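You operate a simulated robot arm through the tools that you are given. There is no shell and no other tool. Be economical: measure what you need, move in short steps, check, and stop when the job is done.

Carry out the task below with a simulated two-armed robot. There is one attempt and no reset: what you move stays moved.

## Task
Take the striped cloth from the open end of the craft table and lay it out flat on the top of the side table.

Only the result counts: the job must be done as asked and must still hold three seconds after the hand-in. Knocking over, shifting, dropping, spilling or breaking anything else fails it. Flat cloth is picked up by pressing the open fingertips on it (5 to 10 N) and closing them slowly along it; thin cloth reads only 2 to 8 mm in the jaws.

## Robot
Two 7-joint arms with two-finger parallel grippers on one trunk, on a base that drives. Base frame: it is fixed to the floor where the robot stands at the start and does not move with it; the origin is under the middle of the robot, x ahead of it, y to its left, z up. Units: m, rad, N and s.
The left shoulder is at the start at [0.06, 0.189, 0.818], the right one opposite. Places, roughly: top of the side table [-1.1, 1.6, 0.8]. Payload 3.43 kg a hand.
Tool frame (each hand has its own): the origin (TCP) lies between the finger pads and is the grasp point; the fingertips stand 0.03 m ahead of it; z points along the fingers, y is the line along which they close. The gripper opens to 0.094 m. The fingers are 0.028 m wide and 0.01 m thick; the gripper's body (0.05 by 0.096 m) begins 0.055 m behind the TCP.
Orientation is that of the tool frame in the base frame, as a unit quaternion [x, y, z, w]. With the fingers straight down and closing along the base's y, the tool's x points along the base's -x, its y along +y and its z along -z.

## Interface
- The arms move only by the tool drive_tool. It takes "left_deltas", "right_deltas" or both (then of equal length, played together; a hand with none holds still); each is a list of rows, each a list of 7 numbers: the gripper command, from -1 (shut) to 1 (fully open), values between in proportion, then the shift along the base's x, y, z in m, then the turn, a rotation vector about the base's x, y, z in rad. In form: [[jaw, x, y, z, ax, ay, az], ...]. A call has 1 to 12 rows; each row is the pose to reach, as a shift and turn from the pose commanded when the call began. Each row takes 0.2 s and may step no farther than 0.05 m and 0.15 rad from the row before; otherwise, or with a gripper value out of range, the whole call is refused. Where a pose cannot be reached the arm comes as near as it can. A force on the tool above 40 N (or 10 N above the force at the start of the call, whichever is more), or a blocked arm, ends the call early, and 0.2 s more pass. Each finger travels about 0.153 m/s and halts on what it meets, pressing with about 44 N; the grip force reading is that of the motor and also rises with nothing between the fingers. The clock runs only during rows and for 0.2 s after the last one: add rows that repeat a pose to give the fingers time. It gives the time, the measured TCP pose, the force on the tool (base axes), the opening and the grip force at its end, in the units of the frame above (readings bear some noise).
- Cameras (640 x 400 px; columns grow to the right, rows downward): "scene" is now at [0.0152, -0.0022, 1.3834]; the picture's right is [-0.06, -1.00, 0.00], its down [-0.76, 0.05, -0.65] and it looks along [0.65, -0.04, -0.76] (base axes); focal length 250 px, centre (320, 200). "left" rides on the left gripper at [0.076, -0.014, -0.102] in its tool frame; the picture's right is [0.18, 0.98, 0.00], its down [-0.75, 0.14, -0.64] and it looks along [-0.63, 0.12, 0.77] (tool axes); focal length 243 px, centre (320, 200). "right" rides on the right gripper at [0.076, 0.014, -0.102] in its tool frame; the picture's right is [-0.18, 0.98, 0.00], its down [-0.75, -0.14, -0.64] and it looks along [-0.63, -0.12, 0.77] (tool axes); focal length 243 px, centre (320, 200). There is no depth. A picture from a camera that has moved, and an enlarged one, comes with that camera's place and axes in the base frame and with its lens. The place of the scene camera against the robot may be out by one fixed shift of up to 0.018 m in any direction.
- get_image(camera): a new picture of that camera. It takes no simulated time.
- move_column(by): slides the trunk up (or, below 0, down) by that many m; the arms and the scene camera ride with it, the base frame stays. It gives what a move gives, with no picture.
- drive_base(legs): drives the robot by 1 to 6 legs, each [ahead, left, turn to the left] in m, m and rad, along the robot's own axes; the way and the turn of a leg run together, so that a leg with both is an arc; at most 1.5 m and 3.142 rad a leg. The arms and the cameras ride along, it lands a little off, and it stops where it bumps. It gives what a move gives.
- turn_head(pan, tilt): turns the head with the scene camera to pan (to the left, within 1.501 rad either way) and tilt (down, from -0.506 to 1.204), counted from straight ahead of the robot. It gives what a move gives.
- enlarge(camera, box): a new picture of the part [left, top, right, bottom] of that camera's present view, enlarged. It takes no simulated time.
- job_done(): hands the job in; it is judged then, once.

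Go step by step. Nothing tells you exact positions but the pictures and the camera data: compare them with the known pose of the tool, close in by small moves and look again before you grip or let go. The budget is 120 turns and 92 pictures, counting those below and the enlarged ones. Unless the task says otherwise, let go and move clear before handing in, and close with one line.

The tools are called after "Emit:" by a JSON object that holds its "name" and its "arguments". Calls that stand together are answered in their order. drive_tool: Moves the arms, as the interface text tells. Its arguments: {"type":"object","properties":{"left_deltas":{"type":"array","items":{"type":"array","items":{"type":"number"}}},"right_deltas":{"type":"array","items":{"type":"array","items":{"type":"number"}}}},"required":[]} The other tools are called the same way: move_column (by) slides the trunk up or down; drive_base (legs) drives the base; turn_head (pan, tilt) turns the head that bears the scene camera; get_image (camera) takes a picture; enlarge (camera, box) takes an enlarged picture of a part of a camera's view; job_done () hands the job in.

At the start:

```text
clock: 0.0
left_tcp_pos: [0.3716, 0.1788, 0.8904]
left_orientation: [0.0, 1.0, 0.0, 0.0]
left_force: [0.2, -0.4, 2.0]
left_grip_width: 0.0943
left_gripper_force: 0.1
right_tcp_pos: [0.3194, -0.1379, 0.8995]
right_orientation: [-0.001, 1.0, 0.0, 0.0]
right_force: [-0.1, 0.7, -0.1]
right_grip_width: 0.094
right_gripper_force: 0.1
trunk travel left (down, up): [-0.49, 0.5]
robot x, y, heading: [0.0002, -0.0009, 0.003]
head pan, tilt: [-0.061, 0.867]
```

scene: 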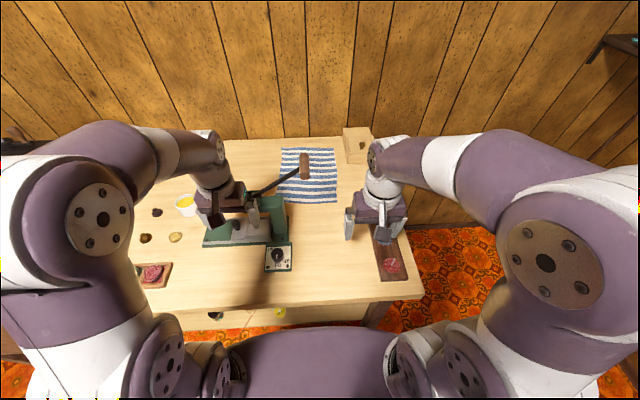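
right: 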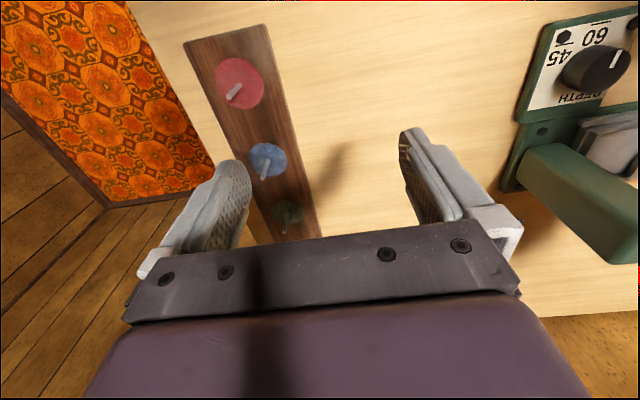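
left: 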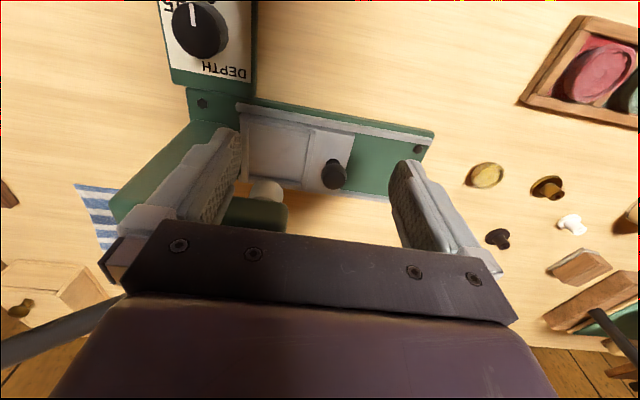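

The cloth seems to lie at about x 0.58–0.89, y −0.10–0.11, behind the press and possibly under its lever. I'll look closer and look round for the side table.

Emit:
{"name": "enlarge", "arguments": {"camera": "scene", "box": [170, 110, 430, 290]}}

Emit:
{"name": "turn_head", "arguments": {"pan": 1.5, "tilt": 0.5}}

Emit:
{"name": "get_image", "arguments": {"camera": "scene"}}

```text
2.22 times, centred on (300, 200) of scene
camera zoom: at [0.0152, -0.0022, 1.3834], right [-0.06, -1.0, 0.0], down [-0.76, 0.05, -0.65], along [0.65, -0.04, -0.76], focal length 554 px, centre (364, 200)
```

zoom: 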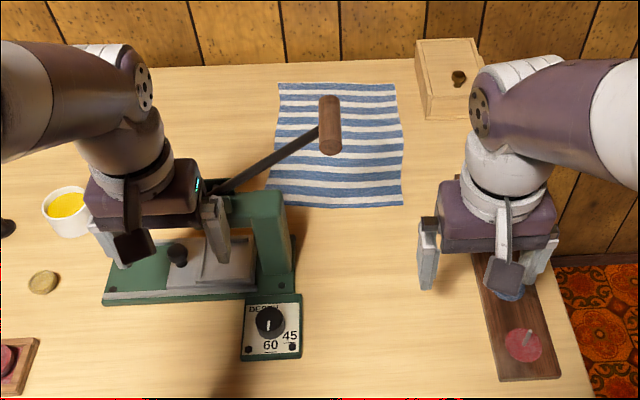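

```text
clock: 1.6
left_tcp_pos: [0.3719, 0.1787, 0.8918]
left_orientation: [-0.001, 1.0, 0.0, -0.001]
left_force: [-0.1, 0.7, -0.3]
left_grip_width: 0.0941
left_gripper_force: 0.1
right_tcp_pos: [0.3201, -0.1386, 0.9006]
right_orientation: [0.001, 1.0, 0.001, 0.0]
right_force: [-1.0, 0.0, 0.7]
right_grip_width: 0.0939
right_gripper_force: 0.0
trunk travel left (down, up): [-0.49, 0.5]
robot x, y, heading: [0.0008, 0.0026, -0.001]
head pan, tilt: [1.499, 0.499]
```

```text
87 pictures are left
camera scene: at [-0.0554, 0.0933, 1.4148], right [1.0, -0.07, 0.0], down [-0.03, -0.48, -0.88], along [0.06, 0.88, -0.48], focal length 250 px, centre (320, 200)
```

scene: 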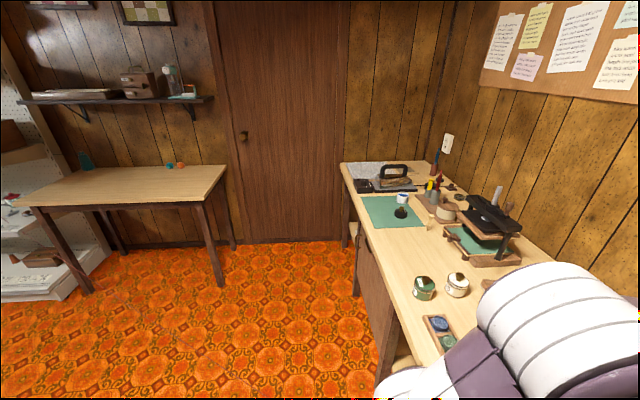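

The side table spans roughly x −1.45…−0.57, y 1.28…1.78, with small things at its back edge. Next I raise the left hand clear of the press and look at the lever from other heights.

Emit:
{"name": "drive_tool", "arguments": {"left_deltas": [[1, 0, 0, 0.04, 0, 0, 0], [1, 0, 0, 0.08, 0, 0, 0], [1, -0.03, 0.03, 0.12, 0, 0, 0], [1, -0.06, 0.06, 0.15, 0, 0, 0], [1, -0.09, 0.09, 0.17, 0, 0, 0], [1, -0.09, 0.12, 0.17, 0, 0, 0]], "right_deltas": [[1, 0, 0, 0.04, 0, 0, 0], [1, 0, 0, 0.08, 0, 0, 0], [1, -0.03, -0.03, 0.12, 0, 0, 0], [1, -0.06, -0.06, 0.15, 0, 0, 0], [1, -0.09, -0.09, 0.17, 0, 0, 0], [1, -0.09, -0.12, 0.17, 0, 0, 0]]}}

Emit:
{"name": "turn_head", "arguments": {"pan": 0, "tilt": 0.75}}

Emit:
{"name": "get_image", "arguments": {"camera": "scene"}}

Emit:
{"name": "move_column", "arguments": {"by": 0.3}}

Emit:
{"name": "get_image", "arguments": {"camera": "scene"}}

```text
refused: row 3 steps farther than a row can; nothing moved
```

```text
clock: 3.2
left_tcp_pos: [0.3719, 0.1784, 0.8913]
left_orientation: [0.0, 1.0, 0.0, 0.0]
left_force: [-0.8, 0.5, -0.4]
left_grip_width: 0.094
left_gripper_force: 0.0
right_tcp_pos: [0.3212, -0.1395, 0.9003]
right_orientation: [0.0, 1.0, 0.0, 0.0]
right_force: [-0.9, 1.0, -0.1]
right_grip_width: 0.0943
right_gripper_force: 0.0
trunk travel left (down, up): [-0.49, 0.5]
robot x, y, heading: [-0.0041, -0.0011, -0.0]
head pan, tilt: [0.0, 0.75]
```

```text
86 pictures are left
camera scene: at [0.0209, 0.0026, 1.3929], right [0.0, -1.0, 0.0], down [-0.68, 0.0, -0.73], along [0.73, 0.0, -0.68], focal length 250 px, centre (320, 200)
```

scene: 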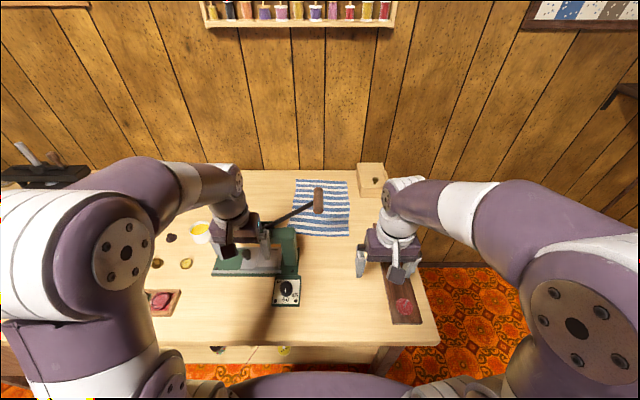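

```text
clock: 6.2
left_tcp_pos: [0.3722, 0.1786, 1.1909]
left_orientation: [-0.001, 1.0, 0.0, 0.0]
left_force: [-0.5, -0.2, 0.7]
left_grip_width: 0.0938
left_gripper_force: 0.1
right_tcp_pos: [0.3211, -0.1393, 1.2009]
right_orientation: [0.0, 1.0, 0.001, 0.0]
right_force: [-0.6, 0.1, -0.4]
right_grip_width: 0.094
right_gripper_force: 0.1
trunk travel left (down, up): [-0.79, 0.2]
robot x, y, heading: [-0.0005, 0.0006, 0.002]
head pan, tilt: [0.0, 0.75]
```

```text
85 pictures are left
camera scene: at [0.021, 0.0025, 1.6928], right [0.0, -1.0, 0.0], down [-0.68, 0.0, -0.73], along [0.73, 0.0, -0.68], focal length 250 px, centre (320, 200)
```

scene: 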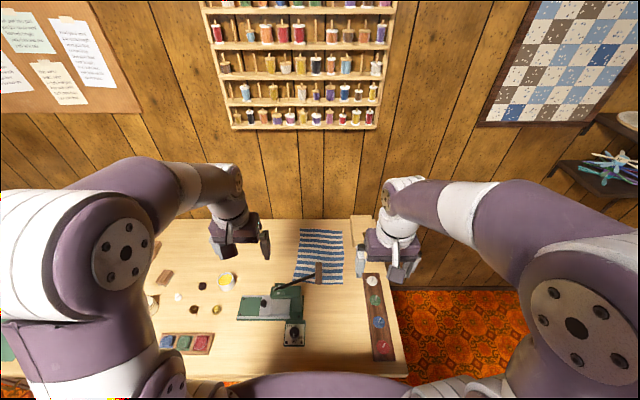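

The lever's knob stands near (0.43, 0.0, 1.01), between the robot and the cloth, so the open right end of the table is the better side to work from. I look at the space there.

Emit:
{"name": "turn_head", "arguments": {"pan": -1.2, "tilt": 0.7}}

Emit:
{"name": "get_image", "arguments": {"camera": "scene"}}

```text
clock: 7.6
left_tcp_pos: [0.3722, 0.1784, 1.1907]
left_orientation: [0.0, 1.0, 0.0, 0.001]
left_force: [0.0, -0.6, 0.2]
left_grip_width: 0.0938
left_gripper_force: 0.1
right_tcp_pos: [0.3202, -0.1388, 1.2007]
right_orientation: [-0.001, 1.0, -0.001, 0.0]
right_force: [-0.5, -0.1, 0.5]
right_grip_width: 0.094
right_gripper_force: 0.0
trunk travel left (down, up): [-0.79, 0.2]
robot x, y, heading: [-0.0009, -0.0027, -0.002]
head pan, tilt: [-1.201, 0.7]
```

```text
84 pictures are left
camera scene: at [-0.0311, -0.0767, 1.6971], right [-0.93, -0.36, 0.0], down [-0.23, 0.6, -0.76], along [0.28, -0.71, -0.64], focal length 250 px, centre (320, 200)
```

scene: 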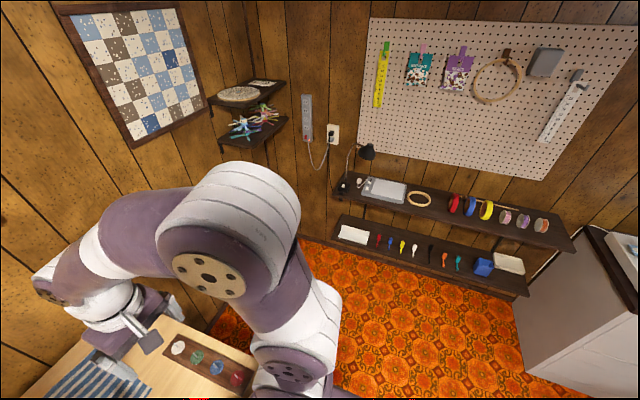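

There is free floor to the right, so I drive round to the table's right end and turn to face it with the hands kept high.

Emit:
{"name": "drive_base", "arguments": {"legs": [[-0.05, -0.65, 0], [0, 0, 1.52], [0, -0.4, 0]]}}

Emit:
{"name": "turn_head", "arguments": {"pan": 0, "tilt": 0.9}}

Emit:
{"name": "get_image", "arguments": {"camera": "scene"}}

```text
clock: 17.2
left_tcp_pos: [0.1727, -0.279, 1.1907]
left_orientation: [0.712, -0.703, 0.0, 0.0]
left_force: [-1.0, 0.0, 0.0]
left_grip_width: 0.0944
left_gripper_force: 0.0
right_tcp_pos: [0.4897, -0.327, 1.2005]
right_orientation: [0.711, -0.703, 0.0, 0.0]
right_force: [0.0, 0.2, -0.5]
right_grip_width: 0.0939
right_gripper_force: 0.1
trunk travel left (down, up): [-0.79, 0.2]
robot x, y, heading: [0.3579, -0.6485, 1.581]
head pan, tilt: [-1.201, 0.7]
```

```text
clock: 18.6
left_tcp_pos: [0.1719, -0.2791, 1.191]
left_orientation: [0.712, -0.702, 0.0, 0.001]
left_force: [-0.4, 1.0, -0.2]
left_grip_width: 0.0939
left_gripper_force: 0.2
right_tcp_pos: [0.4903, -0.3266, 1.2005]
right_orientation: [0.712, -0.702, -0.001, 0.0]
right_force: [-0.3, -0.8, 0.2]
right_grip_width: 0.0941
right_gripper_force: 0.1
trunk travel left (down, up): [-0.79, 0.2]
robot x, y, heading: [0.3567, -0.6486, 1.579]
head pan, tilt: [0.0, 0.901]
```

```text
83 pictures are left
camera scene: at [0.3542, -0.6307, 1.681], right [1.0, 0.01, 0.0], down [0.01, -0.78, -0.62], along [-0.01, 0.62, -0.78], focal length 250 px, centre (320, 200)
```

scene: 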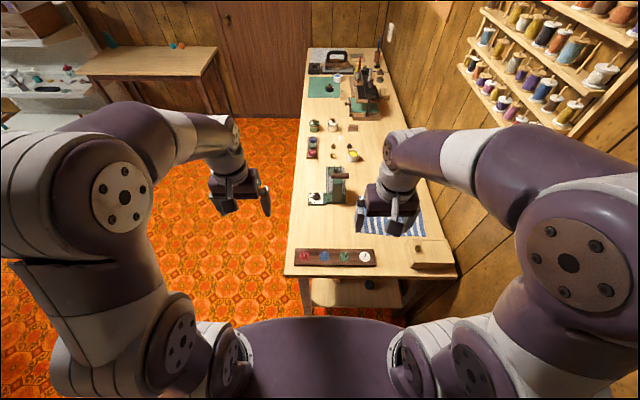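

I'm at the end of the table now with the cloth ahead to the right. I edge a bit nearer and look again with the right camera too.

Emit:
{"name": "drive_base", "arguments": {"legs": [[0.13, -0.11, 0]]}}

Emit:
{"name": "get_image", "arguments": {"camera": "scene"}}

Emit:
{"name": "get_image", "arguments": {"camera": "right"}}

```text
clock: 20.1
left_tcp_pos: [0.2761, -0.1475, 1.1906]
left_orientation: [0.712, -0.702, 0.0, -0.001]
left_force: [0.1, 0.5, 0.1]
left_grip_width: 0.0941
left_gripper_force: 0.1
right_tcp_pos: [0.5943, -0.1951, 1.2012]
right_orientation: [0.712, -0.702, 0.0, -0.001]
right_force: [-0.9, 0.2, -0.3]
right_grip_width: 0.0938
right_gripper_force: 0.0
trunk travel left (down, up): [-0.79, 0.2]
robot x, y, heading: [0.4641, -0.5186, 1.59]
head pan, tilt: [0.0, 0.901]
```

```text
82 pictures are left
camera scene: at [0.4586, -0.5006, 1.681], right [1.0, 0.02, 0.0], down [0.01, -0.78, -0.62], along [-0.01, 0.62, -0.78], focal length 250 px, centre (320, 200)
```

scene: 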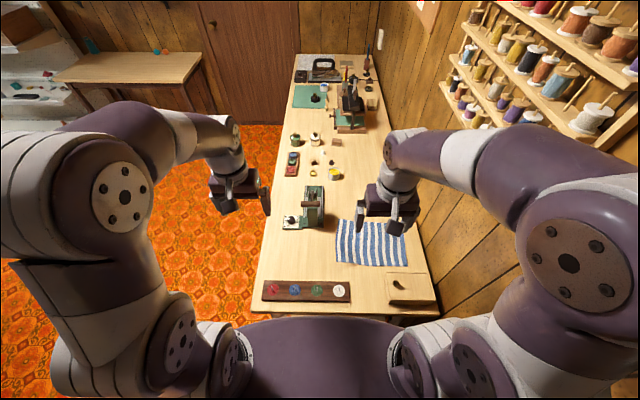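

```text
81 pictures are left
camera right: at [0.5822, -0.2715, 1.3039], right [-0.99, 0.17, 0.0], down [0.13, 0.76, 0.64], along [0.11, 0.63, -0.77], focal length 243 px, centre (320, 200)
```

right: 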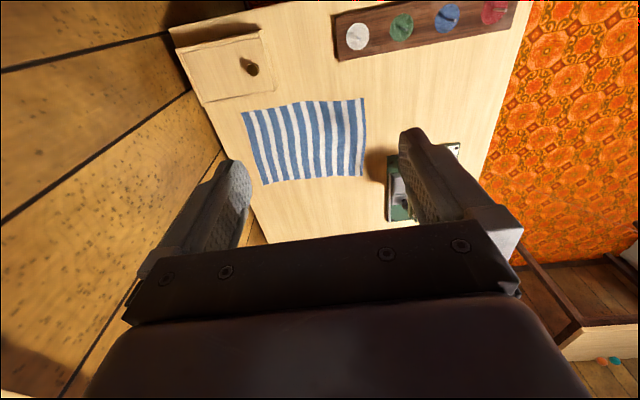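

The wrist camera puts the cloth's corners at about A(.514,−.077), B(.53,.145), C(.822,.122), D(.807,−.095). I'll take the edge A–D with both hands, so I move them above it, staying high, and check the wall clearance.

Emit:
{"name": "drive_tool", "arguments": {"left_deltas": [[1, 0.04, 0.01, 0, 0, 0, 0], [1, 0.08, 0.02, 0, 0, 0, 0], [1, 0.12, 0.04, 0, 0, 0, 0], [1, 0.16, 0.06, 0, 0, 0, 0], [1, 0.2, 0.08, 0, 0, 0, 0], [1, 0.24, 0.09, 0, 0, 0, 0], [1, 0.262, 0.095, 0, 0, 0, 0]], "right_deltas": [[1, 0.03, 0.02, 0, 0, 0, 0], [1, 0.06, 0.04, 0, 0, 0, 0], [1, 0.09, 0.06, 0, 0, 0, 0], [1, 0.12, 0.08, 0, 0, 0, 0], [1, 0.15, 0.1, 0, 0, 0, 0], [1, 0.18, 0.12, 0, 0, 0, 0], [1, 0.19, 0.125, 0, 0, 0, 0]]}}

Emit:
{"name": "get_image", "arguments": {"camera": "scene"}}

Emit:
{"name": "get_image", "arguments": {"camera": "right"}}

Emit:
{"name": "get_image", "arguments": {"camera": "left"}}

```text
clock: 21.7
left_tcp_pos: [0.5054, -0.0885, 1.1392]
left_orientation: [0.713, -0.701, 0.0, 0.0]
left_force: [0.6, -0.2, 0.2]
left_grip_width: 0.0938
left_gripper_force: 0.1
left hand out of reach, approached as far as the arm can: row 2, 3, 4, 5, 6, 7
right_tcp_pos: [0.7767, -0.0846, 1.1705]
right_orientation: [0.712, -0.702, 0.0, 0.0]
right_force: [0.0, -0.2, 0.4]
right_grip_width: 0.094
right_gripper_force: 0.0
right hand out of reach, approached as far as the arm can: row 4, 5, 6, 7
trunk travel left (down, up): [-0.79, 0.2]
robot x, y, heading: [0.4622, -0.5175, 1.586]
head pan, tilt: [0.0, 0.901]
```

```text
80 pictures are left
camera scene: at [0.4601, -0.4991, 1.681], right [1.0, 0.02, 0.0], down [0.01, -0.78, -0.62], along [-0.01, 0.62, -0.78], focal length 250 px, centre (320, 200)
```

scene: 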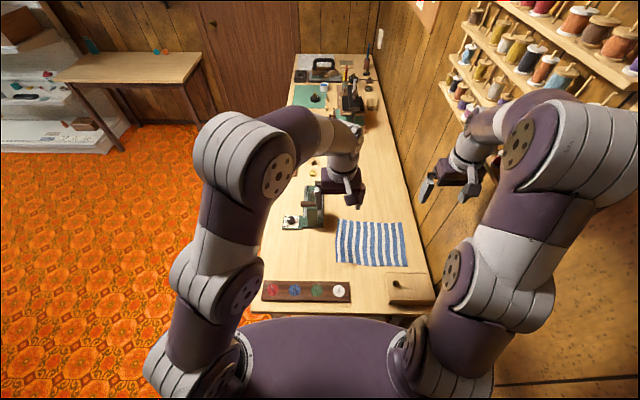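

```text
79 pictures are left
camera right: at [0.7652, -0.1606, 1.2736], right [-0.99, 0.17, 0.0], down [0.13, 0.76, 0.64], along [0.11, 0.63, -0.77], focal length 243 px, centre (320, 200)
```

right: 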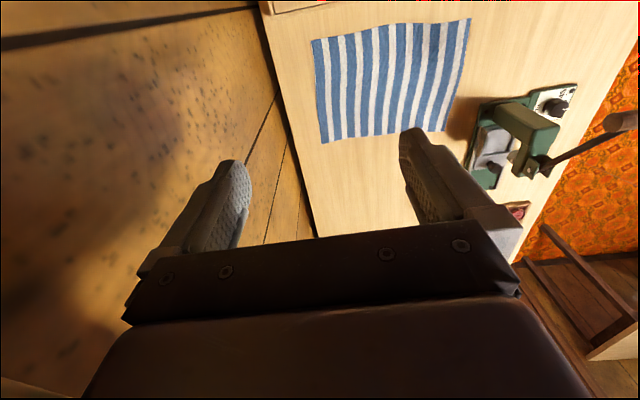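

```text
78 pictures are left
camera left: at [0.5219, -0.1639, 1.2417], right [-0.98, -0.2, 0.0], down [-0.15, 0.75, 0.64], along [-0.13, 0.63, -0.77], focal length 243 px, centre (320, 200)
```

left: 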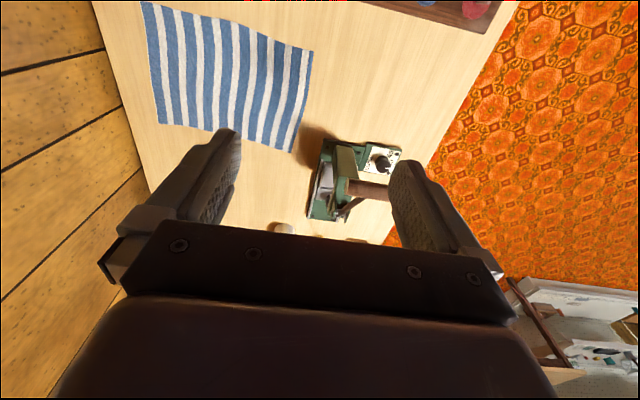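

Both hands are at their high-up limit; lowering the trunk gives more reach. Nothing lies beneath the hands but cloth, so I lower by 0.22.

Emit:
{"name": "move_column", "arguments": {"by": -0.22}}

Emit:
{"name": "get_image", "arguments": {"camera": "scene"}}

Emit:
{"name": "get_image", "arguments": {"camera": "right"}}

Emit:
{"name": "get_image", "arguments": {"camera": "left"}}

```text
clock: 24.0
left_tcp_pos: [0.5052, -0.0891, 0.9195]
left_orientation: [0.712, -0.702, -0.001, -0.001]
left_force: [-0.7, 0.0, 0.4]
left_grip_width: 0.0941
left_gripper_force: 0.1
right_tcp_pos: [0.7773, -0.0845, 0.9507]
right_orientation: [0.713, -0.702, 0.001, 0.0]
right_force: [0.5, 0.5, -0.1]
right_grip_width: 0.0942
right_gripper_force: 0.1
trunk travel left (down, up): [-0.57, 0.42]
robot x, y, heading: [0.4605, -0.5157, 1.584]
head pan, tilt: [0.0, 0.901]
```

```text
77 pictures are left
camera scene: at [0.46, -0.499, 1.461], right [1.0, 0.02, 0.0], down [0.01, -0.78, -0.62], along [-0.01, 0.62, -0.78], focal length 250 px, centre (320, 200)
```

scene: 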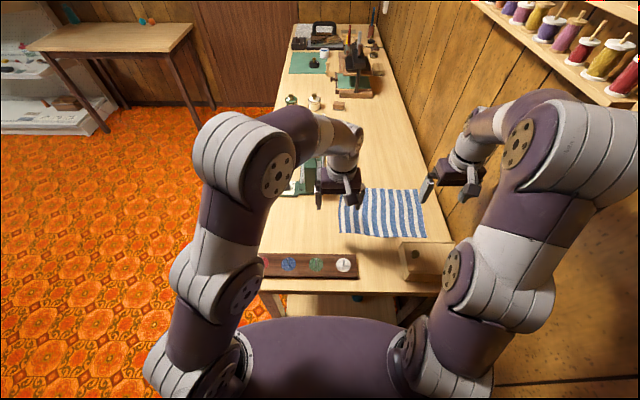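

```text
76 pictures are left
camera right: at [0.7646, -0.1606, 1.0538], right [-0.99, 0.17, 0.0], down [0.13, 0.76, 0.64], along [0.11, 0.63, -0.77], focal length 243 px, centre (320, 200)
```

right: 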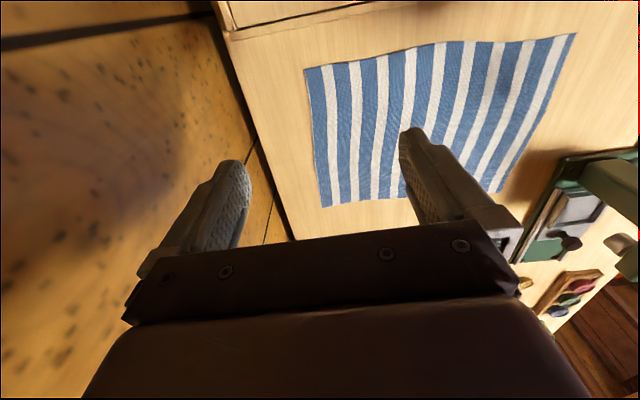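

```text
75 pictures are left
camera left: at [0.5212, -0.1638, 1.0219], right [-0.98, -0.2, 0.0], down [-0.15, 0.75, 0.64], along [-0.13, 0.63, -0.77], focal length 243 px, centre (320, 200)
```

left: 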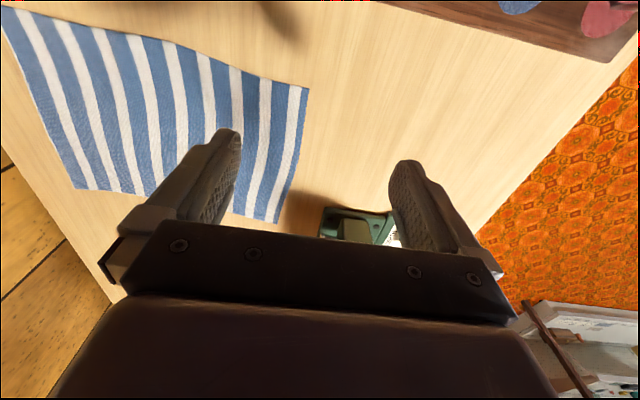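

Corners now read A(.517,−.079) and D(.794,−.095). I part-close the jaws and come down a little, to see how the commands register.

Emit:
{"name": "drive_tool", "arguments": {"left_deltas": [[0.5, 0, 0, -0.03, 0, 0, 0], [-0.04, 0, 0, -0.05, 0, 0, 0], [-0.04, 0, 0, -0.05, 0, 0, 0]], "right_deltas": [[0.5, 0, 0, -0.03, 0, 0, 0], [-0.04, 0, 0, -0.05, 0, 0, 0], [-0.04, 0, 0, -0.05, 0, 0, 0]]}}

```text
clock: 24.8
left_tcp_pos: [0.5045, -0.0862, 0.8687]
left_orientation: [0.713, -0.701, -0.001, 0.0]
left_force: [0.2, -0.4, 0.0]
left_grip_width: 0.0452
left_gripper_force: 0.1
right_tcp_pos: [0.7765, -0.085, 0.8996]
right_orientation: [0.712, -0.702, 0.0, 0.0]
right_force: [0.1, -0.2, -0.7]
right_grip_width: 0.0453
right_gripper_force: 0.0
trunk travel left (down, up): [-0.57, 0.42]
robot x, y, heading: [0.4643, -0.5176, 1.592]
head pan, tilt: [0.0, 0.901]
```

Commands start from the actual pose. I go to just above the cloth near both corners.

Emit:
{"name": "drive_tool", "arguments": {"left_deltas": [[-0.04, 0.02, 0.01, -0.02, 0, 0, 0], [-0.04, 0.045, 0.022, -0.04, 0, 0, 0], [-0.04, 0.045, 0.022, -0.07, 0, 0, 0], [-0.04, 0.045, 0.022, -0.1, 0, 0, 0], [-0.04, 0.045, 0.022, -0.1, 0, 0, 0]], "right_deltas": [[-0.04, -0.008, 0.003, -0.03, 0, 0, 0], [-0.04, -0.0145, 0.007, -0.06, 0, 0, 0], [-0.04, -0.0145, 0.007, -0.1, 0, 0, 0], [-0.04, -0.0145, 0.007, -0.132, 0, 0, 0], [-0.04, -0.0145, 0.007, -0.132, 0, 0, 0]]}}

Emit:
{"name": "get_image", "arguments": {"camera": "right"}}

Emit:
{"name": "get_image", "arguments": {"camera": "left"}}

Emit:
{"name": "get_image", "arguments": {"camera": "scene"}}

```text
clock: 25.8
left_tcp_pos: [0.5514, -0.0654, 0.7914]
left_orientation: [0.713, -0.701, -0.002, -0.007]
left_force: [-0.9, -3.1, 11.3]
left_grip_width: 0.0454
left_gripper_force: 0.5
right_tcp_pos: [0.7646, -0.075, 0.7916]
right_orientation: [0.712, -0.702, -0.002, -0.003]
right_force: [-0.4, -2.6, 14.4]
right_grip_width: 0.0453
right_gripper_force: 0.0
trunk travel left (down, up): [-0.57, 0.42]
robot x, y, heading: [0.4616, -0.5184, 1.588]
head pan, tilt: [0.0, 0.901]
stopped in row 4 (left hand): the force on the tool passed its limit (the readings are from after the stop); the commanded pose is now the measured one
```

```text
74 pictures are left
camera right: at [0.7508, -0.152, 0.8942], right [-0.99, 0.17, 0.0], down [0.13, 0.75, 0.65], along [0.11, 0.64, -0.76], focal length 243 px, centre (320, 200)
```

right: 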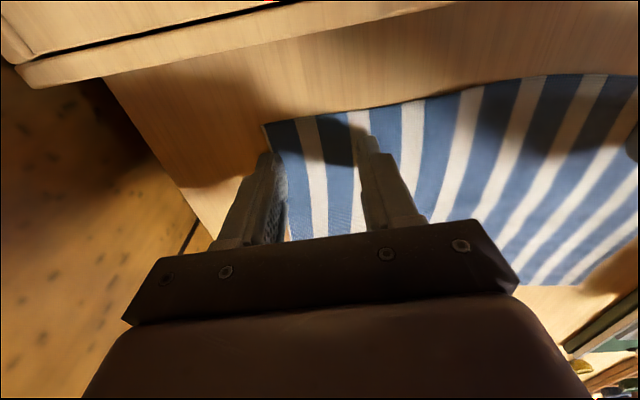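

```text
73 pictures are left
camera left: at [0.5671, -0.1416, 0.8928], right [-0.98, -0.2, -0.01], down [-0.16, 0.74, 0.65], along [-0.12, 0.64, -0.76], focal length 243 px, centre (320, 200)
```

left: 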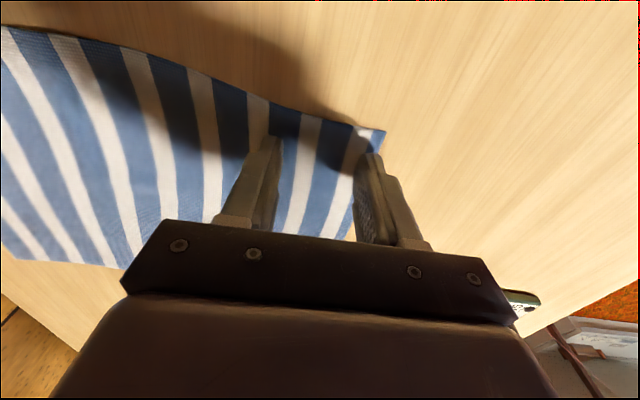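

```text
72 pictures are left
camera scene: at [0.4594, -0.5008, 1.4613], right [1.0, 0.02, 0.0], down [0.01, -0.78, -0.62], along [-0.01, 0.62, -0.78], focal length 250 px, centre (320, 200)
```

scene: 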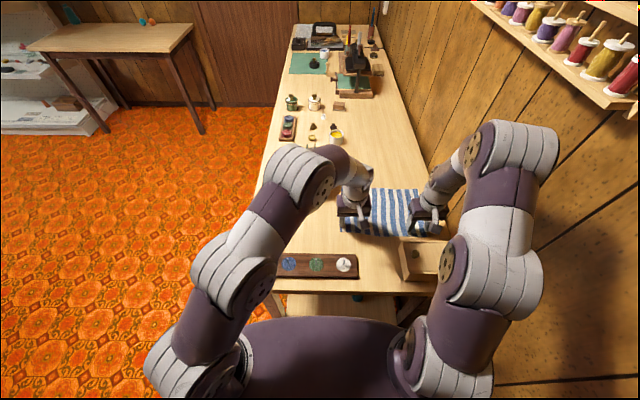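

Both fingertips already touch the cloth at TCP z ≈ 0.791, so the surface is nearer 0.76 than 0.711. The fingers sit about 2 cm inside the edge; I lift slightly, shift outward 1 cm and press again.

Emit:
{"name": "drive_tool", "arguments": {"left_deltas": [[-0.04, 0, 0, 0.008, 0, 0, 0], [-0.04, 0, -0.009, 0.008, 0, 0, 0], [-0.04, 0, -0.009, 0.003, 0, 0, 0], [-0.04, 0, -0.009, 0.001, 0, 0, 0], [-0.04, 0, -0.009, 0.001, 0, 0, 0]], "right_deltas": [[-0.04, 0, 0, 0.008, 0, 0, 0], [-0.04, 0, -0.01, 0.008, 0, 0, 0], [-0.04, 0, -0.01, 0.003, 0, 0, 0], [-0.04, 0, -0.01, 0.001, 0, 0, 0], [-0.04, 0, -0.01, 0.001, 0, 0, 0]]}}

Emit:
{"name": "enlarge", "arguments": {"camera": "right", "box": [180, 60, 500, 260]}}

Emit:
{"name": "enlarge", "arguments": {"camera": "left", "box": [180, 60, 500, 260]}}

```text
clock: 27.0
left_tcp_pos: [0.5506, -0.0721, 0.791]
left_orientation: [0.713, -0.701, -0.003, -0.008]
left_force: [0.9, 1.5, 10.3]
left_grip_width: 0.0448
left_gripper_force: 0.1
right_tcp_pos: [0.7638, -0.0855, 0.7916]
right_orientation: [0.713, -0.702, -0.002, -0.003]
right_force: [1.0, 1.8, 8.8]
right_grip_width: 0.0454
right_gripper_force: 0.0
trunk travel left (down, up): [-0.57, 0.42]
robot x, y, heading: [0.4593, -0.5149, 1.586]
head pan, tilt: [0.0, 0.901]
```

```text
2.00 times, centred on (340, 160) of right
camera zoom: at [0.7507, -0.1623, 0.8943], right [-0.99, 0.17, 0.0], down [0.13, 0.75, 0.65], along [0.11, 0.64, -0.76], focal length 485 px, centre (280, 280)
```

zoom: 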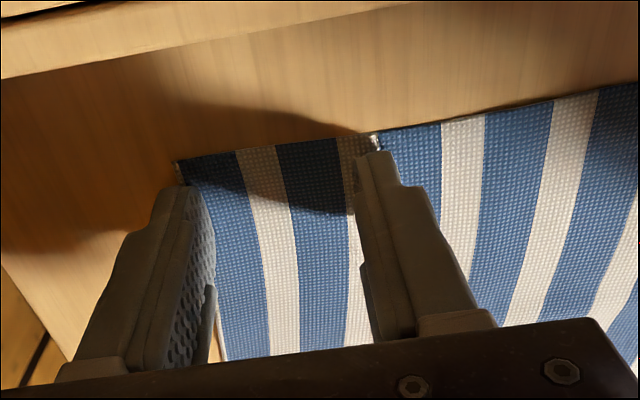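

```text
2.00 times, centred on (340, 160) of left
camera zoom: at [0.5666, -0.1493, 0.8928], right [-0.98, -0.2, -0.01], down [-0.16, 0.74, 0.65], along [-0.12, 0.64, -0.76], focal length 485 px, centre (280, 280)
```

zoom: 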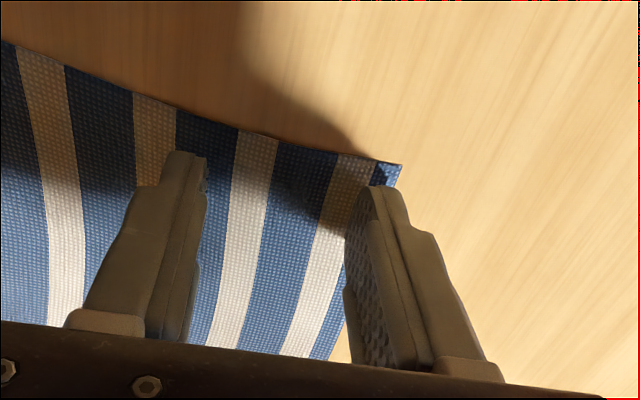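

The left fingers are well placed; the right hand's outer finger straddles the cloth's side edge, so I shift it 1 cm inward and then close both slowly while pressing lightly.

Emit:
{"name": "drive_tool", "arguments": {"right_deltas": [[-0.04, 0, 0, 0.008, 0, 0, 0], [-0.04, -0.009, 0, 0.008, 0, 0, 0], [-0.04, -0.009, 0, 0.003, 0, 0, 0], [-0.04, -0.009, 0, 0.0005, 0, 0, 0], [-0.04, -0.009, 0, 0.0005, 0, 0, 0]]}}

Emit:
{"name": "drive_tool", "arguments": {"left_deltas": [[-0.12, 0, 0, 0, 0, 0, 0], [-0.22, 0, 0, 0, 0, 0, 0], [-0.32, 0, 0, 0, 0, 0, 0], [-0.42, 0, 0, 0, 0, 0, 0], [-0.52, 0, 0, 0, 0, 0, 0], [-0.62, 0, 0, 0, 0, 0, 0], [-0.72, 0, 0, 0, 0, 0, 0], [-0.82, 0, 0, 0, 0, 0, 0], [-0.92, 0, 0, 0, 0, 0, 0], [-1, 0, 0, 0, 0, 0, 0], [-1, 0, 0, 0, 0, 0, 0]], "right_deltas": [[-0.12, 0, 0, 0, 0, 0, 0], [-0.22, 0, 0, 0, 0, 0, 0], [-0.32, 0, 0, 0, 0, 0, 0], [-0.42, 0, 0, 0, 0, 0, 0], [-0.52, 0, 0, 0, 0, 0, 0], [-0.62, 0, 0, 0, 0, 0, 0], [-0.72, 0, 0, 0, 0, 0, 0], [-0.82, 0, 0, 0, 0, 0, 0], [-0.92, 0, 0, 0, 0, 0, 0], [-1, 0, 0, 0, 0, 0, 0], [-1, 0, 0, 0, 0, 0, 0]]}}

Emit:
{"name": "enlarge", "arguments": {"camera": "right", "box": [180, 60, 500, 260]}}

Emit:
{"name": "enlarge", "arguments": {"camera": "left", "box": [180, 60, 500, 260]}}

```text
clock: 28.2
left_tcp_pos: [0.55, -0.0721, 0.7917]
left_orientation: [0.713, -0.701, -0.001, -0.008]
left_force: [1.8, 4.6, 23.8]
left_grip_width: 0.0448
left_gripper_force: 0.0
right_tcp_pos: [0.7552, -0.0848, 0.7913]
right_orientation: [0.714, -0.7, -0.002, -0.002]
right_force: [-0.6, 0.6, 2.4]
right_grip_width: 0.0451
right_gripper_force: 0.0
trunk travel left (down, up): [-0.57, 0.42]
robot x, y, heading: [0.4608, -0.5192, 1.584]
head pan, tilt: [0.0, 0.901]
```

```text
clock: 30.6
left_tcp_pos: [0.5511, -0.074, 0.7901]
left_orientation: [0.713, -0.701, -0.002, -0.008]
left_force: [2.0, 0.3, 28.7]
left_grip_width: 0.0025
left_gripper_force: 37.3
right_tcp_pos: [0.7547, -0.0868, 0.7919]
right_orientation: [0.713, -0.701, -0.003, -0.003]
right_force: [-0.8, -0.6, 1.9]
right_grip_width: 0.0
right_gripper_force: 32.6
trunk travel left (down, up): [-0.57, 0.42]
robot x, y, heading: [0.4618, -0.5154, 1.589]
head pan, tilt: [0.0, 0.901]
```

```text
2.00 times, centred on (340, 160) of right
camera zoom: at [0.7431, -0.163, 0.8948], right [-0.99, 0.17, 0.0], down [0.13, 0.75, 0.65], along [0.11, 0.64, -0.76], focal length 485 px, centre (280, 280)
```

zoom: 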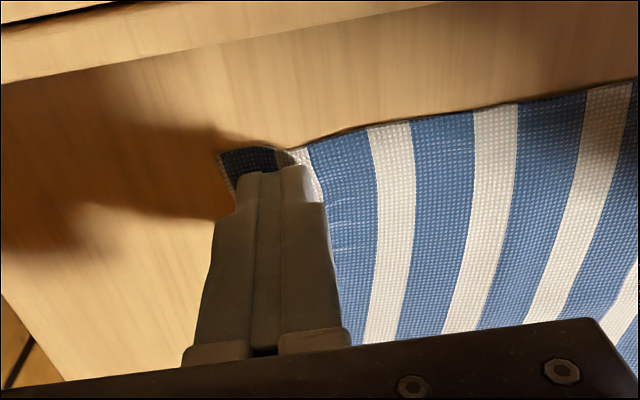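

```text
2.00 times, centred on (340, 160) of left
camera zoom: at [0.5666, -0.1503, 0.8925], right [-0.98, -0.2, -0.01], down [-0.16, 0.74, 0.65], along [-0.12, 0.64, -0.76], focal length 485 px, centre (280, 280)
```

zoom: 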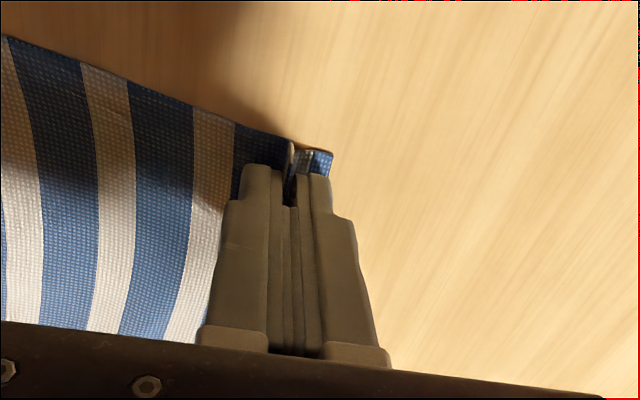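

The left hand holds a fold (2.5 mm), but the right slid over the cloth, pressing with only 2 N. I reopen the right hand, press harder and close again.

Emit:
{"name": "drive_tool", "arguments": {"right_deltas": [[-0.6, 0, 0, 0.006, 0, 0, 0], [-0.04, 0, 0, 0.006, 0, 0, 0], [-0.04, 0.002, 0, 0.0, 0, 0, 0], [-0.04, 0.002, 0, -0.003, 0, 0, 0], [-0.04, 0.002, 0, -0.0035, 0, 0, 0]]}}

Emit:
{"name": "enlarge", "arguments": {"camera": "right", "box": [180, 60, 500, 260]}}

```text
clock: 31.8
left_tcp_pos: [0.5498, -0.075, 0.7918]
left_orientation: [0.713, -0.701, -0.002, -0.008]
left_force: [3.6, 2.4, 14.9]
left_grip_width: 0.0025
left_gripper_force: 37.3
right_tcp_pos: [0.7556, -0.0872, 0.7911]
right_orientation: [0.713, -0.701, -0.002, -0.005]
right_force: [-1.7, -4.6, 31.1]
right_grip_width: 0.0463
right_gripper_force: 0.5
trunk travel left (down, up): [-0.57, 0.42]
robot x, y, heading: [0.4594, -0.516, 1.587]
head pan, tilt: [0.0, 0.901]
```

```text
2.00 times, centred on (340, 160) of right
camera zoom: at [0.7436, -0.1641, 0.8939], right [-0.99, 0.17, 0.0], down [0.13, 0.75, 0.65], along [0.11, 0.64, -0.76], focal length 485 px, centre (280, 280)
```

zoom: 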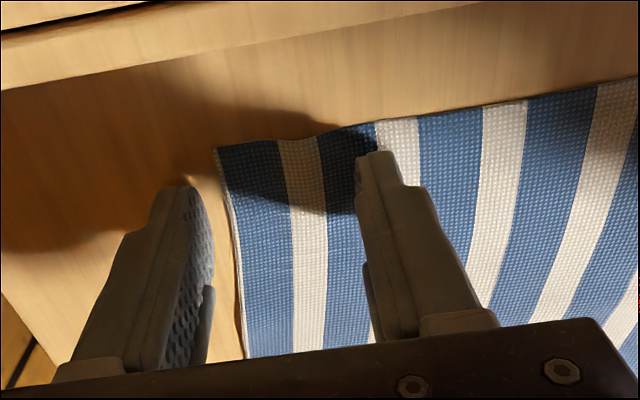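

The corner shifted about 1 cm, so the outer finger is off the cloth and the force is too high. I lift, shift 2 cm inward and press with about 9 N.

Emit:
{"name": "drive_tool", "arguments": {"right_deltas": [[-0.04, 0, 0, 0.01, 0, 0, 0], [-0.04, -0.02, 0, 0.01, 0, 0, 0], [-0.04, -0.02, 0, 0.005, 0, 0, 0], [-0.04, -0.02, 0, 0.0026, 0, 0, 0], [-0.04, -0.02, 0, 0.0026, 0, 0, 0]]}}

Emit:
{"name": "enlarge", "arguments": {"camera": "right", "box": [180, 60, 500, 260]}}

```text
clock: 33.0
left_tcp_pos: [0.5487, -0.073, 0.7913]
left_orientation: [0.713, -0.701, -0.001, -0.008]
left_force: [-3.8, -4.7, 25.2]
left_grip_width: 0.0024
left_gripper_force: 36.8
right_tcp_pos: [0.7348, -0.087, 0.7915]
right_orientation: [0.712, -0.702, -0.002, -0.003]
right_force: [-0.1, -1.5, 5.1]
right_grip_width: 0.0454
right_gripper_force: 0.0
trunk travel left (down, up): [-0.57, 0.42]
robot x, y, heading: [0.4603, -0.518, 1.589]
head pan, tilt: [0.0, 0.901]
```

```text
2.00 times, centred on (340, 160) of right
camera zoom: at [0.7234, -0.1639, 0.8944], right [-0.99, 0.17, 0.0], down [0.13, 0.75, 0.65], along [0.11, 0.64, -0.76], focal length 485 px, centre (280, 280)
```

zoom: 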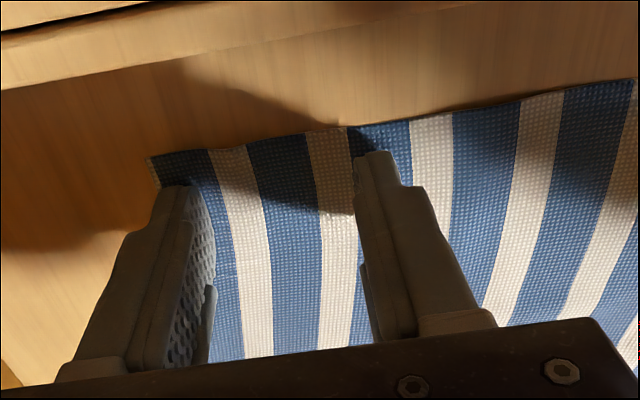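

Both fingers now stand on the cloth at 5 N. I press a touch more and close slowly.

Emit:
{"name": "drive_tool", "arguments": {"right_deltas": [[-0.1, 0, 0, -0.0006, 0, 0, 0], [-0.2, 0, 0, -0.0006, 0, 0, 0], [-0.3, 0, 0, -0.0006, 0, 0, 0], [-0.4, 0, 0, -0.0006, 0, 0, 0], [-0.5, 0, 0, -0.0006, 0, 0, 0], [-0.6, 0, 0, -0.0006, 0, 0, 0], [-0.7, 0, 0, -0.0006, 0, 0, 0], [-0.8, 0, 0, -0.0006, 0, 0, 0], [-0.9, 0, 0, -0.0006, 0, 0, 0], [-1, 0, 0, -0.0006, 0, 0, 0], [-1, 0, 0, -0.0006, 0, 0, 0]]}}

Emit:
{"name": "enlarge", "arguments": {"camera": "right", "box": [180, 60, 500, 260]}}

```text
clock: 35.4
left_tcp_pos: [0.5498, -0.0735, 0.7918]
left_orientation: [0.713, -0.701, -0.002, -0.007]
left_force: [2.8, -4.6, 17.9]
left_grip_width: 0.0025
left_gripper_force: 37.2
right_tcp_pos: [0.735, -0.0862, 0.7916]
right_orientation: [0.714, -0.701, -0.002, -0.003]
right_force: [-5.5, 1.0, 13.4]
right_grip_width: 0.0025
right_gripper_force: 37.2
trunk travel left (down, up): [-0.57, 0.42]
robot x, y, heading: [0.4621, -0.5188, 1.583]
head pan, tilt: [0.0, 0.901]
```

```text
2.00 times, centred on (340, 160) of right
camera zoom: at [0.7226, -0.1636, 0.8943], right [-0.99, 0.17, 0.0], down [0.13, 0.75, 0.65], along [0.11, 0.64, -0.76], focal length 485 px, centre (280, 280)
```

zoom: 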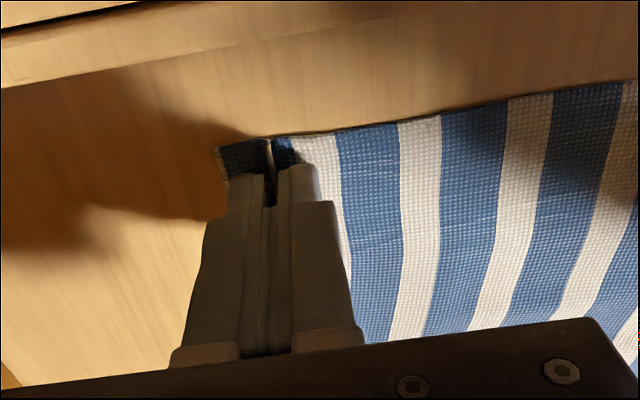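

Both hands hold the cloth. I lift it slowly with the trunk.

Emit:
{"name": "move_column", "arguments": {"by": 0.12}}

Emit:
{"name": "get_image", "arguments": {"camera": "scene"}}

```text
clock: 36.9
left_tcp_pos: [0.551, -0.072, 0.91]
left_orientation: [0.713, -0.701, -0.001, -0.007]
left_force: [5.1, -0.3, 0.7]
left_grip_width: 0.0024
left_gripper_force: 37.3
right_tcp_pos: [0.7365, -0.0846, 0.9113]
right_orientation: [0.713, -0.701, -0.002, -0.001]
right_force: [-6.6, 0.3, 0.2]
right_grip_width: 0.0024
right_gripper_force: 36.7
trunk travel left (down, up): [-0.69, 0.3]
robot x, y, heading: [0.4608, -0.5136, 1.59]
head pan, tilt: [0.0, 0.901]
```

```text
64 pictures are left
camera scene: at [0.46, -0.4987, 1.5809], right [1.0, 0.02, 0.0], down [0.01, -0.78, -0.62], along [-0.01, 0.62, -0.78], focal length 250 px, centre (320, 200)
```

scene: 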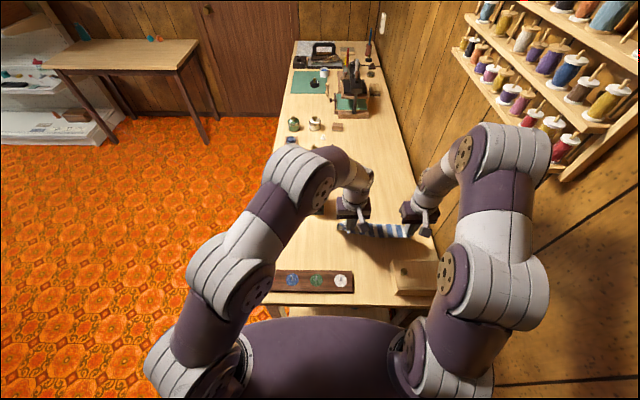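

The cloth hangs well between the hands. Earlier the right arm passed this height range safely, so I raise another 0.10 with the trunk and look.

Emit:
{"name": "move_column", "arguments": {"by": 0.1}}

Emit:
{"name": "get_image", "arguments": {"camera": "scene"}}

```text
clock: 38.2
left_tcp_pos: [0.5498, -0.0722, 1.0101]
left_orientation: [0.713, -0.701, -0.001, -0.006]
left_force: [6.0, -0.6, -0.4]
left_grip_width: 0.0025
left_gripper_force: 37.4
right_tcp_pos: [0.7368, -0.0849, 1.009]
right_orientation: [0.714, -0.7, -0.001, -0.002]
right_force: [-5.6, 0.7, 0.1]
right_grip_width: 0.0025
right_gripper_force: 37.3
trunk travel left (down, up): [-0.79, 0.2]
robot x, y, heading: [0.4624, -0.5173, 1.586]
head pan, tilt: [0.0, 0.901]
```

```text
63 pictures are left
camera scene: at [0.4601, -0.4985, 1.6809], right [1.0, 0.02, 0.0], down [0.01, -0.78, -0.62], along [-0.01, 0.62, -0.78], focal length 250 px, centre (320, 200)
```

scene: 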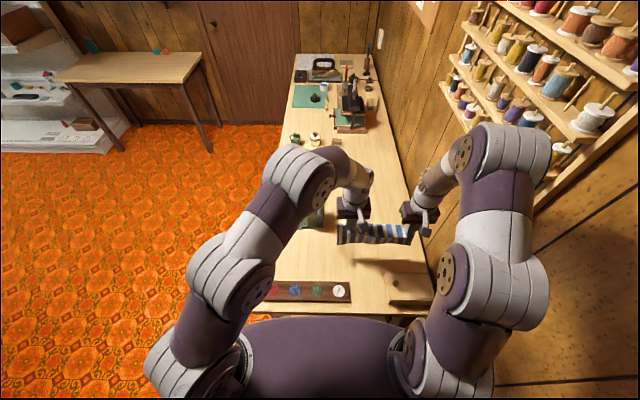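

The cloth's lower edge is at about 0.81, slightly too low to clear the drawer box. I raise the hands a further 7 cm with the arms, pulling back slightly.

Emit:
{"name": "drive_tool", "arguments": {"left_deltas": [[-1, 0, 0, 0.015, 0, 0, 0], [-1, 0, -0.005, 0.03, 0, 0, 0], [-1, 0, -0.01, 0.045, 0, 0, 0], [-1, 0, -0.02, 0.06, 0, 0, 0], [-1, 0, -0.02, 0.075, 0, 0, 0]], "right_deltas": [[-1, 0, 0, 0.015, 0, 0, 0], [-1, 0, -0.005, 0.03, 0, 0, 0], [-1, 0, -0.01, 0.045, 0, 0, 0], [-1, 0, -0.02, 0.06, 0, 0, 0], [-1, 0, -0.02, 0.075, 0, 0, 0]]}}

Emit:
{"name": "get_image", "arguments": {"camera": "scene"}}

Emit:
{"name": "get_image", "arguments": {"camera": "left"}}

```text
clock: 39.4
left_tcp_pos: [0.5522, -0.0923, 1.0855]
left_orientation: [0.713, -0.702, -0.001, -0.006]
left_force: [5.4, -0.4, -0.6]
left_grip_width: 0.0021
left_gripper_force: 37.0
right_tcp_pos: [0.736, -0.104, 1.0852]
right_orientation: [0.713, -0.701, -0.001, -0.001]
right_force: [-4.2, 0.7, -1.0]
right_grip_width: 0.002
right_gripper_force: 36.8
trunk travel left (down, up): [-0.79, 0.2]
robot x, y, heading: [0.4613, -0.5148, 1.584]
head pan, tilt: [0.0, 0.901]
```

```text
62 pictures are left
camera scene: at [0.4598, -0.4989, 1.6809], right [1.0, 0.02, 0.0], down [0.01, -0.78, -0.62], along [-0.01, 0.62, -0.78], focal length 250 px, centre (320, 200)
```

scene: 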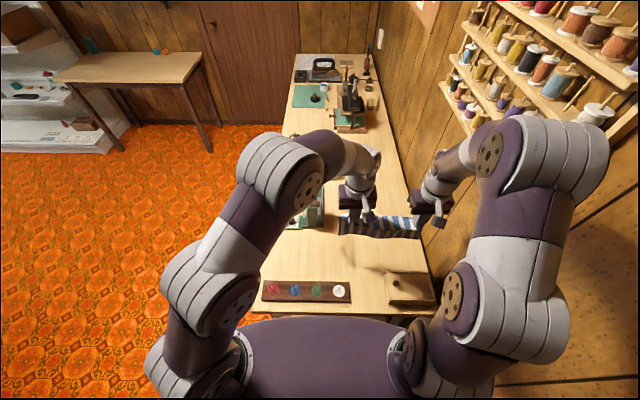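

```text
61 pictures are left
camera left: at [0.5665, -0.1691, 1.187], right [-0.98, -0.2, -0.01], down [-0.16, 0.74, 0.65], along [-0.12, 0.64, -0.76], focal length 243 px, centre (320, 200)
```

left: 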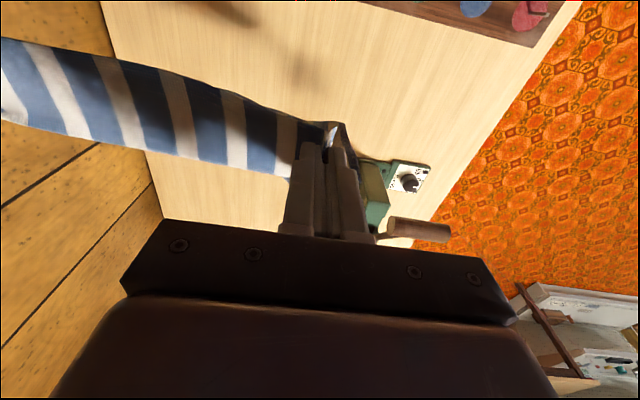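

The cloth hangs clear of the table. I back away from the table and wall, then look left for the way.

Emit:
{"name": "drive_base", "arguments": {"legs": [[-0.15, 0.02, 0], [-0.15, 0.15, 0]]}}

Emit:
{"name": "turn_head", "arguments": {"pan": 1.1, "tilt": 0.6}}

Emit:
{"name": "get_image", "arguments": {"camera": "scene"}}

```text
clock: 42.1
left_tcp_pos: [0.3894, -0.3996, 1.0851]
left_orientation: [0.711, -0.703, -0.002, -0.006]
left_force: [4.7, -0.6, 0.2]
left_grip_width: 0.0022
left_gripper_force: 37.1
right_tcp_pos: [0.5733, -0.4152, 1.0858]
right_orientation: [0.711, -0.703, -0.001, -0.001]
right_force: [-5.8, 1.5, -0.5]
right_grip_width: 0.002
right_gripper_force: 36.5
trunk travel left (down, up): [-0.79, 0.2]
robot x, y, heading: [0.2965, -0.823, 1.578]
head pan, tilt: [0.0, 0.901]
```

```text
clock: 43.4
left_tcp_pos: [0.3885, -0.4006, 1.0852]
left_orientation: [0.71, -0.704, -0.001, -0.006]
left_force: [6.1, 0.1, -0.4]
left_grip_width: 0.0024
left_gripper_force: 37.1
right_tcp_pos: [0.5732, -0.4141, 1.0863]
right_orientation: [0.711, -0.704, 0.0, -0.002]
right_force: [-5.0, -0.2, -0.2]
right_grip_width: 0.0021
right_gripper_force: 37.0
trunk travel left (down, up): [-0.79, 0.2]
robot x, y, heading: [0.2948, -0.8248, 1.579]
head pan, tilt: [1.1, 0.6]
```

```text
60 pictures are left
camera scene: at [0.2164, -0.8425, 1.7057], right [0.45, 0.9, 0.0], down [0.51, -0.25, -0.82], along [-0.74, 0.37, -0.57], focal length 250 px, centre (320, 200)
```

scene: 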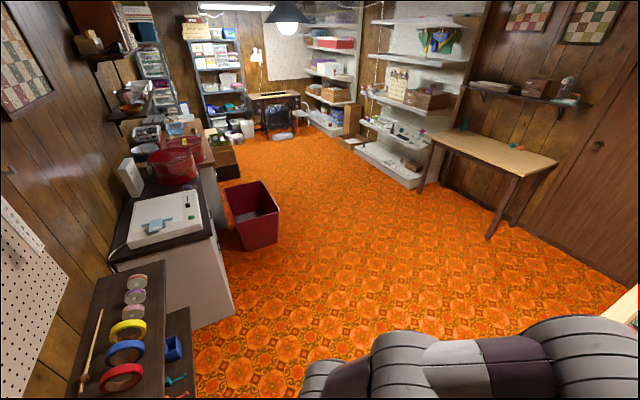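

The floor is clear over to the side table. I drive round the craft table's corner and up to just short of the side table.

Emit:
{"name": "drive_base", "arguments": {"legs": [[0.1, 0.65, 0], [1.0, 0.3, 0], [0.25, 0.3, 0]]}}

Emit:
{"name": "turn_head", "arguments": {"pan": 0, "tilt": 0.7}}

Emit:
{"name": "get_image", "arguments": {"camera": "scene"}}

```text
clock: 54.1
left_tcp_pos: [-0.8655, 0.9596, 1.0859]
left_orientation: [-0.707, 0.707, 0.002, 0.008]
left_force: [5.2, -0.5, 0.3]
left_grip_width: 0.0026
left_gripper_force: 36.6
right_tcp_pos: [-0.6827, 0.942, 1.0854]
right_orientation: [0.707, -0.707, -0.001, -0.001]
right_force: [-4.8, 0.5, -0.4]
right_grip_width: 0.0024
right_gripper_force: 37.2
trunk travel left (down, up): [-0.79, 0.2]
robot x, y, heading: [-0.9598, 0.5368, 1.567]
head pan, tilt: [1.1, 0.6]
```

```text
clock: 55.5
left_tcp_pos: [-0.8654, 0.959, 1.0849]
left_orientation: [0.707, -0.707, 0.0, -0.007]
left_force: [5.2, -0.7, 0.0]
left_grip_width: 0.0023
left_gripper_force: 37.2
right_tcp_pos: [-0.6828, 0.9418, 1.0851]
right_orientation: [0.707, -0.707, 0.0, -0.002]
right_force: [-5.0, 0.7, 0.6]
right_grip_width: 0.0024
right_gripper_force: 36.7
trunk travel left (down, up): [-0.79, 0.2]
robot x, y, heading: [-0.9636, 0.536, 1.571]
head pan, tilt: [0.0, 0.7]
```

```text
59 pictures are left
camera scene: at [-0.9645, 0.5632, 1.6971], right [1.0, 0.0, 0.0], down [0.0, -0.64, -0.76], along [0.0, 0.76, -0.64], focal length 250 px, centre (320, 200)
```

scene: 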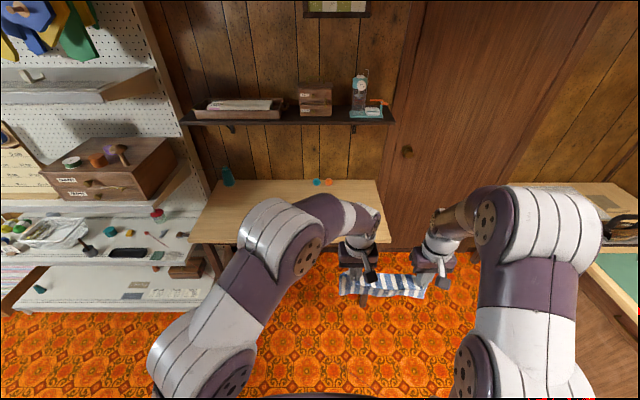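

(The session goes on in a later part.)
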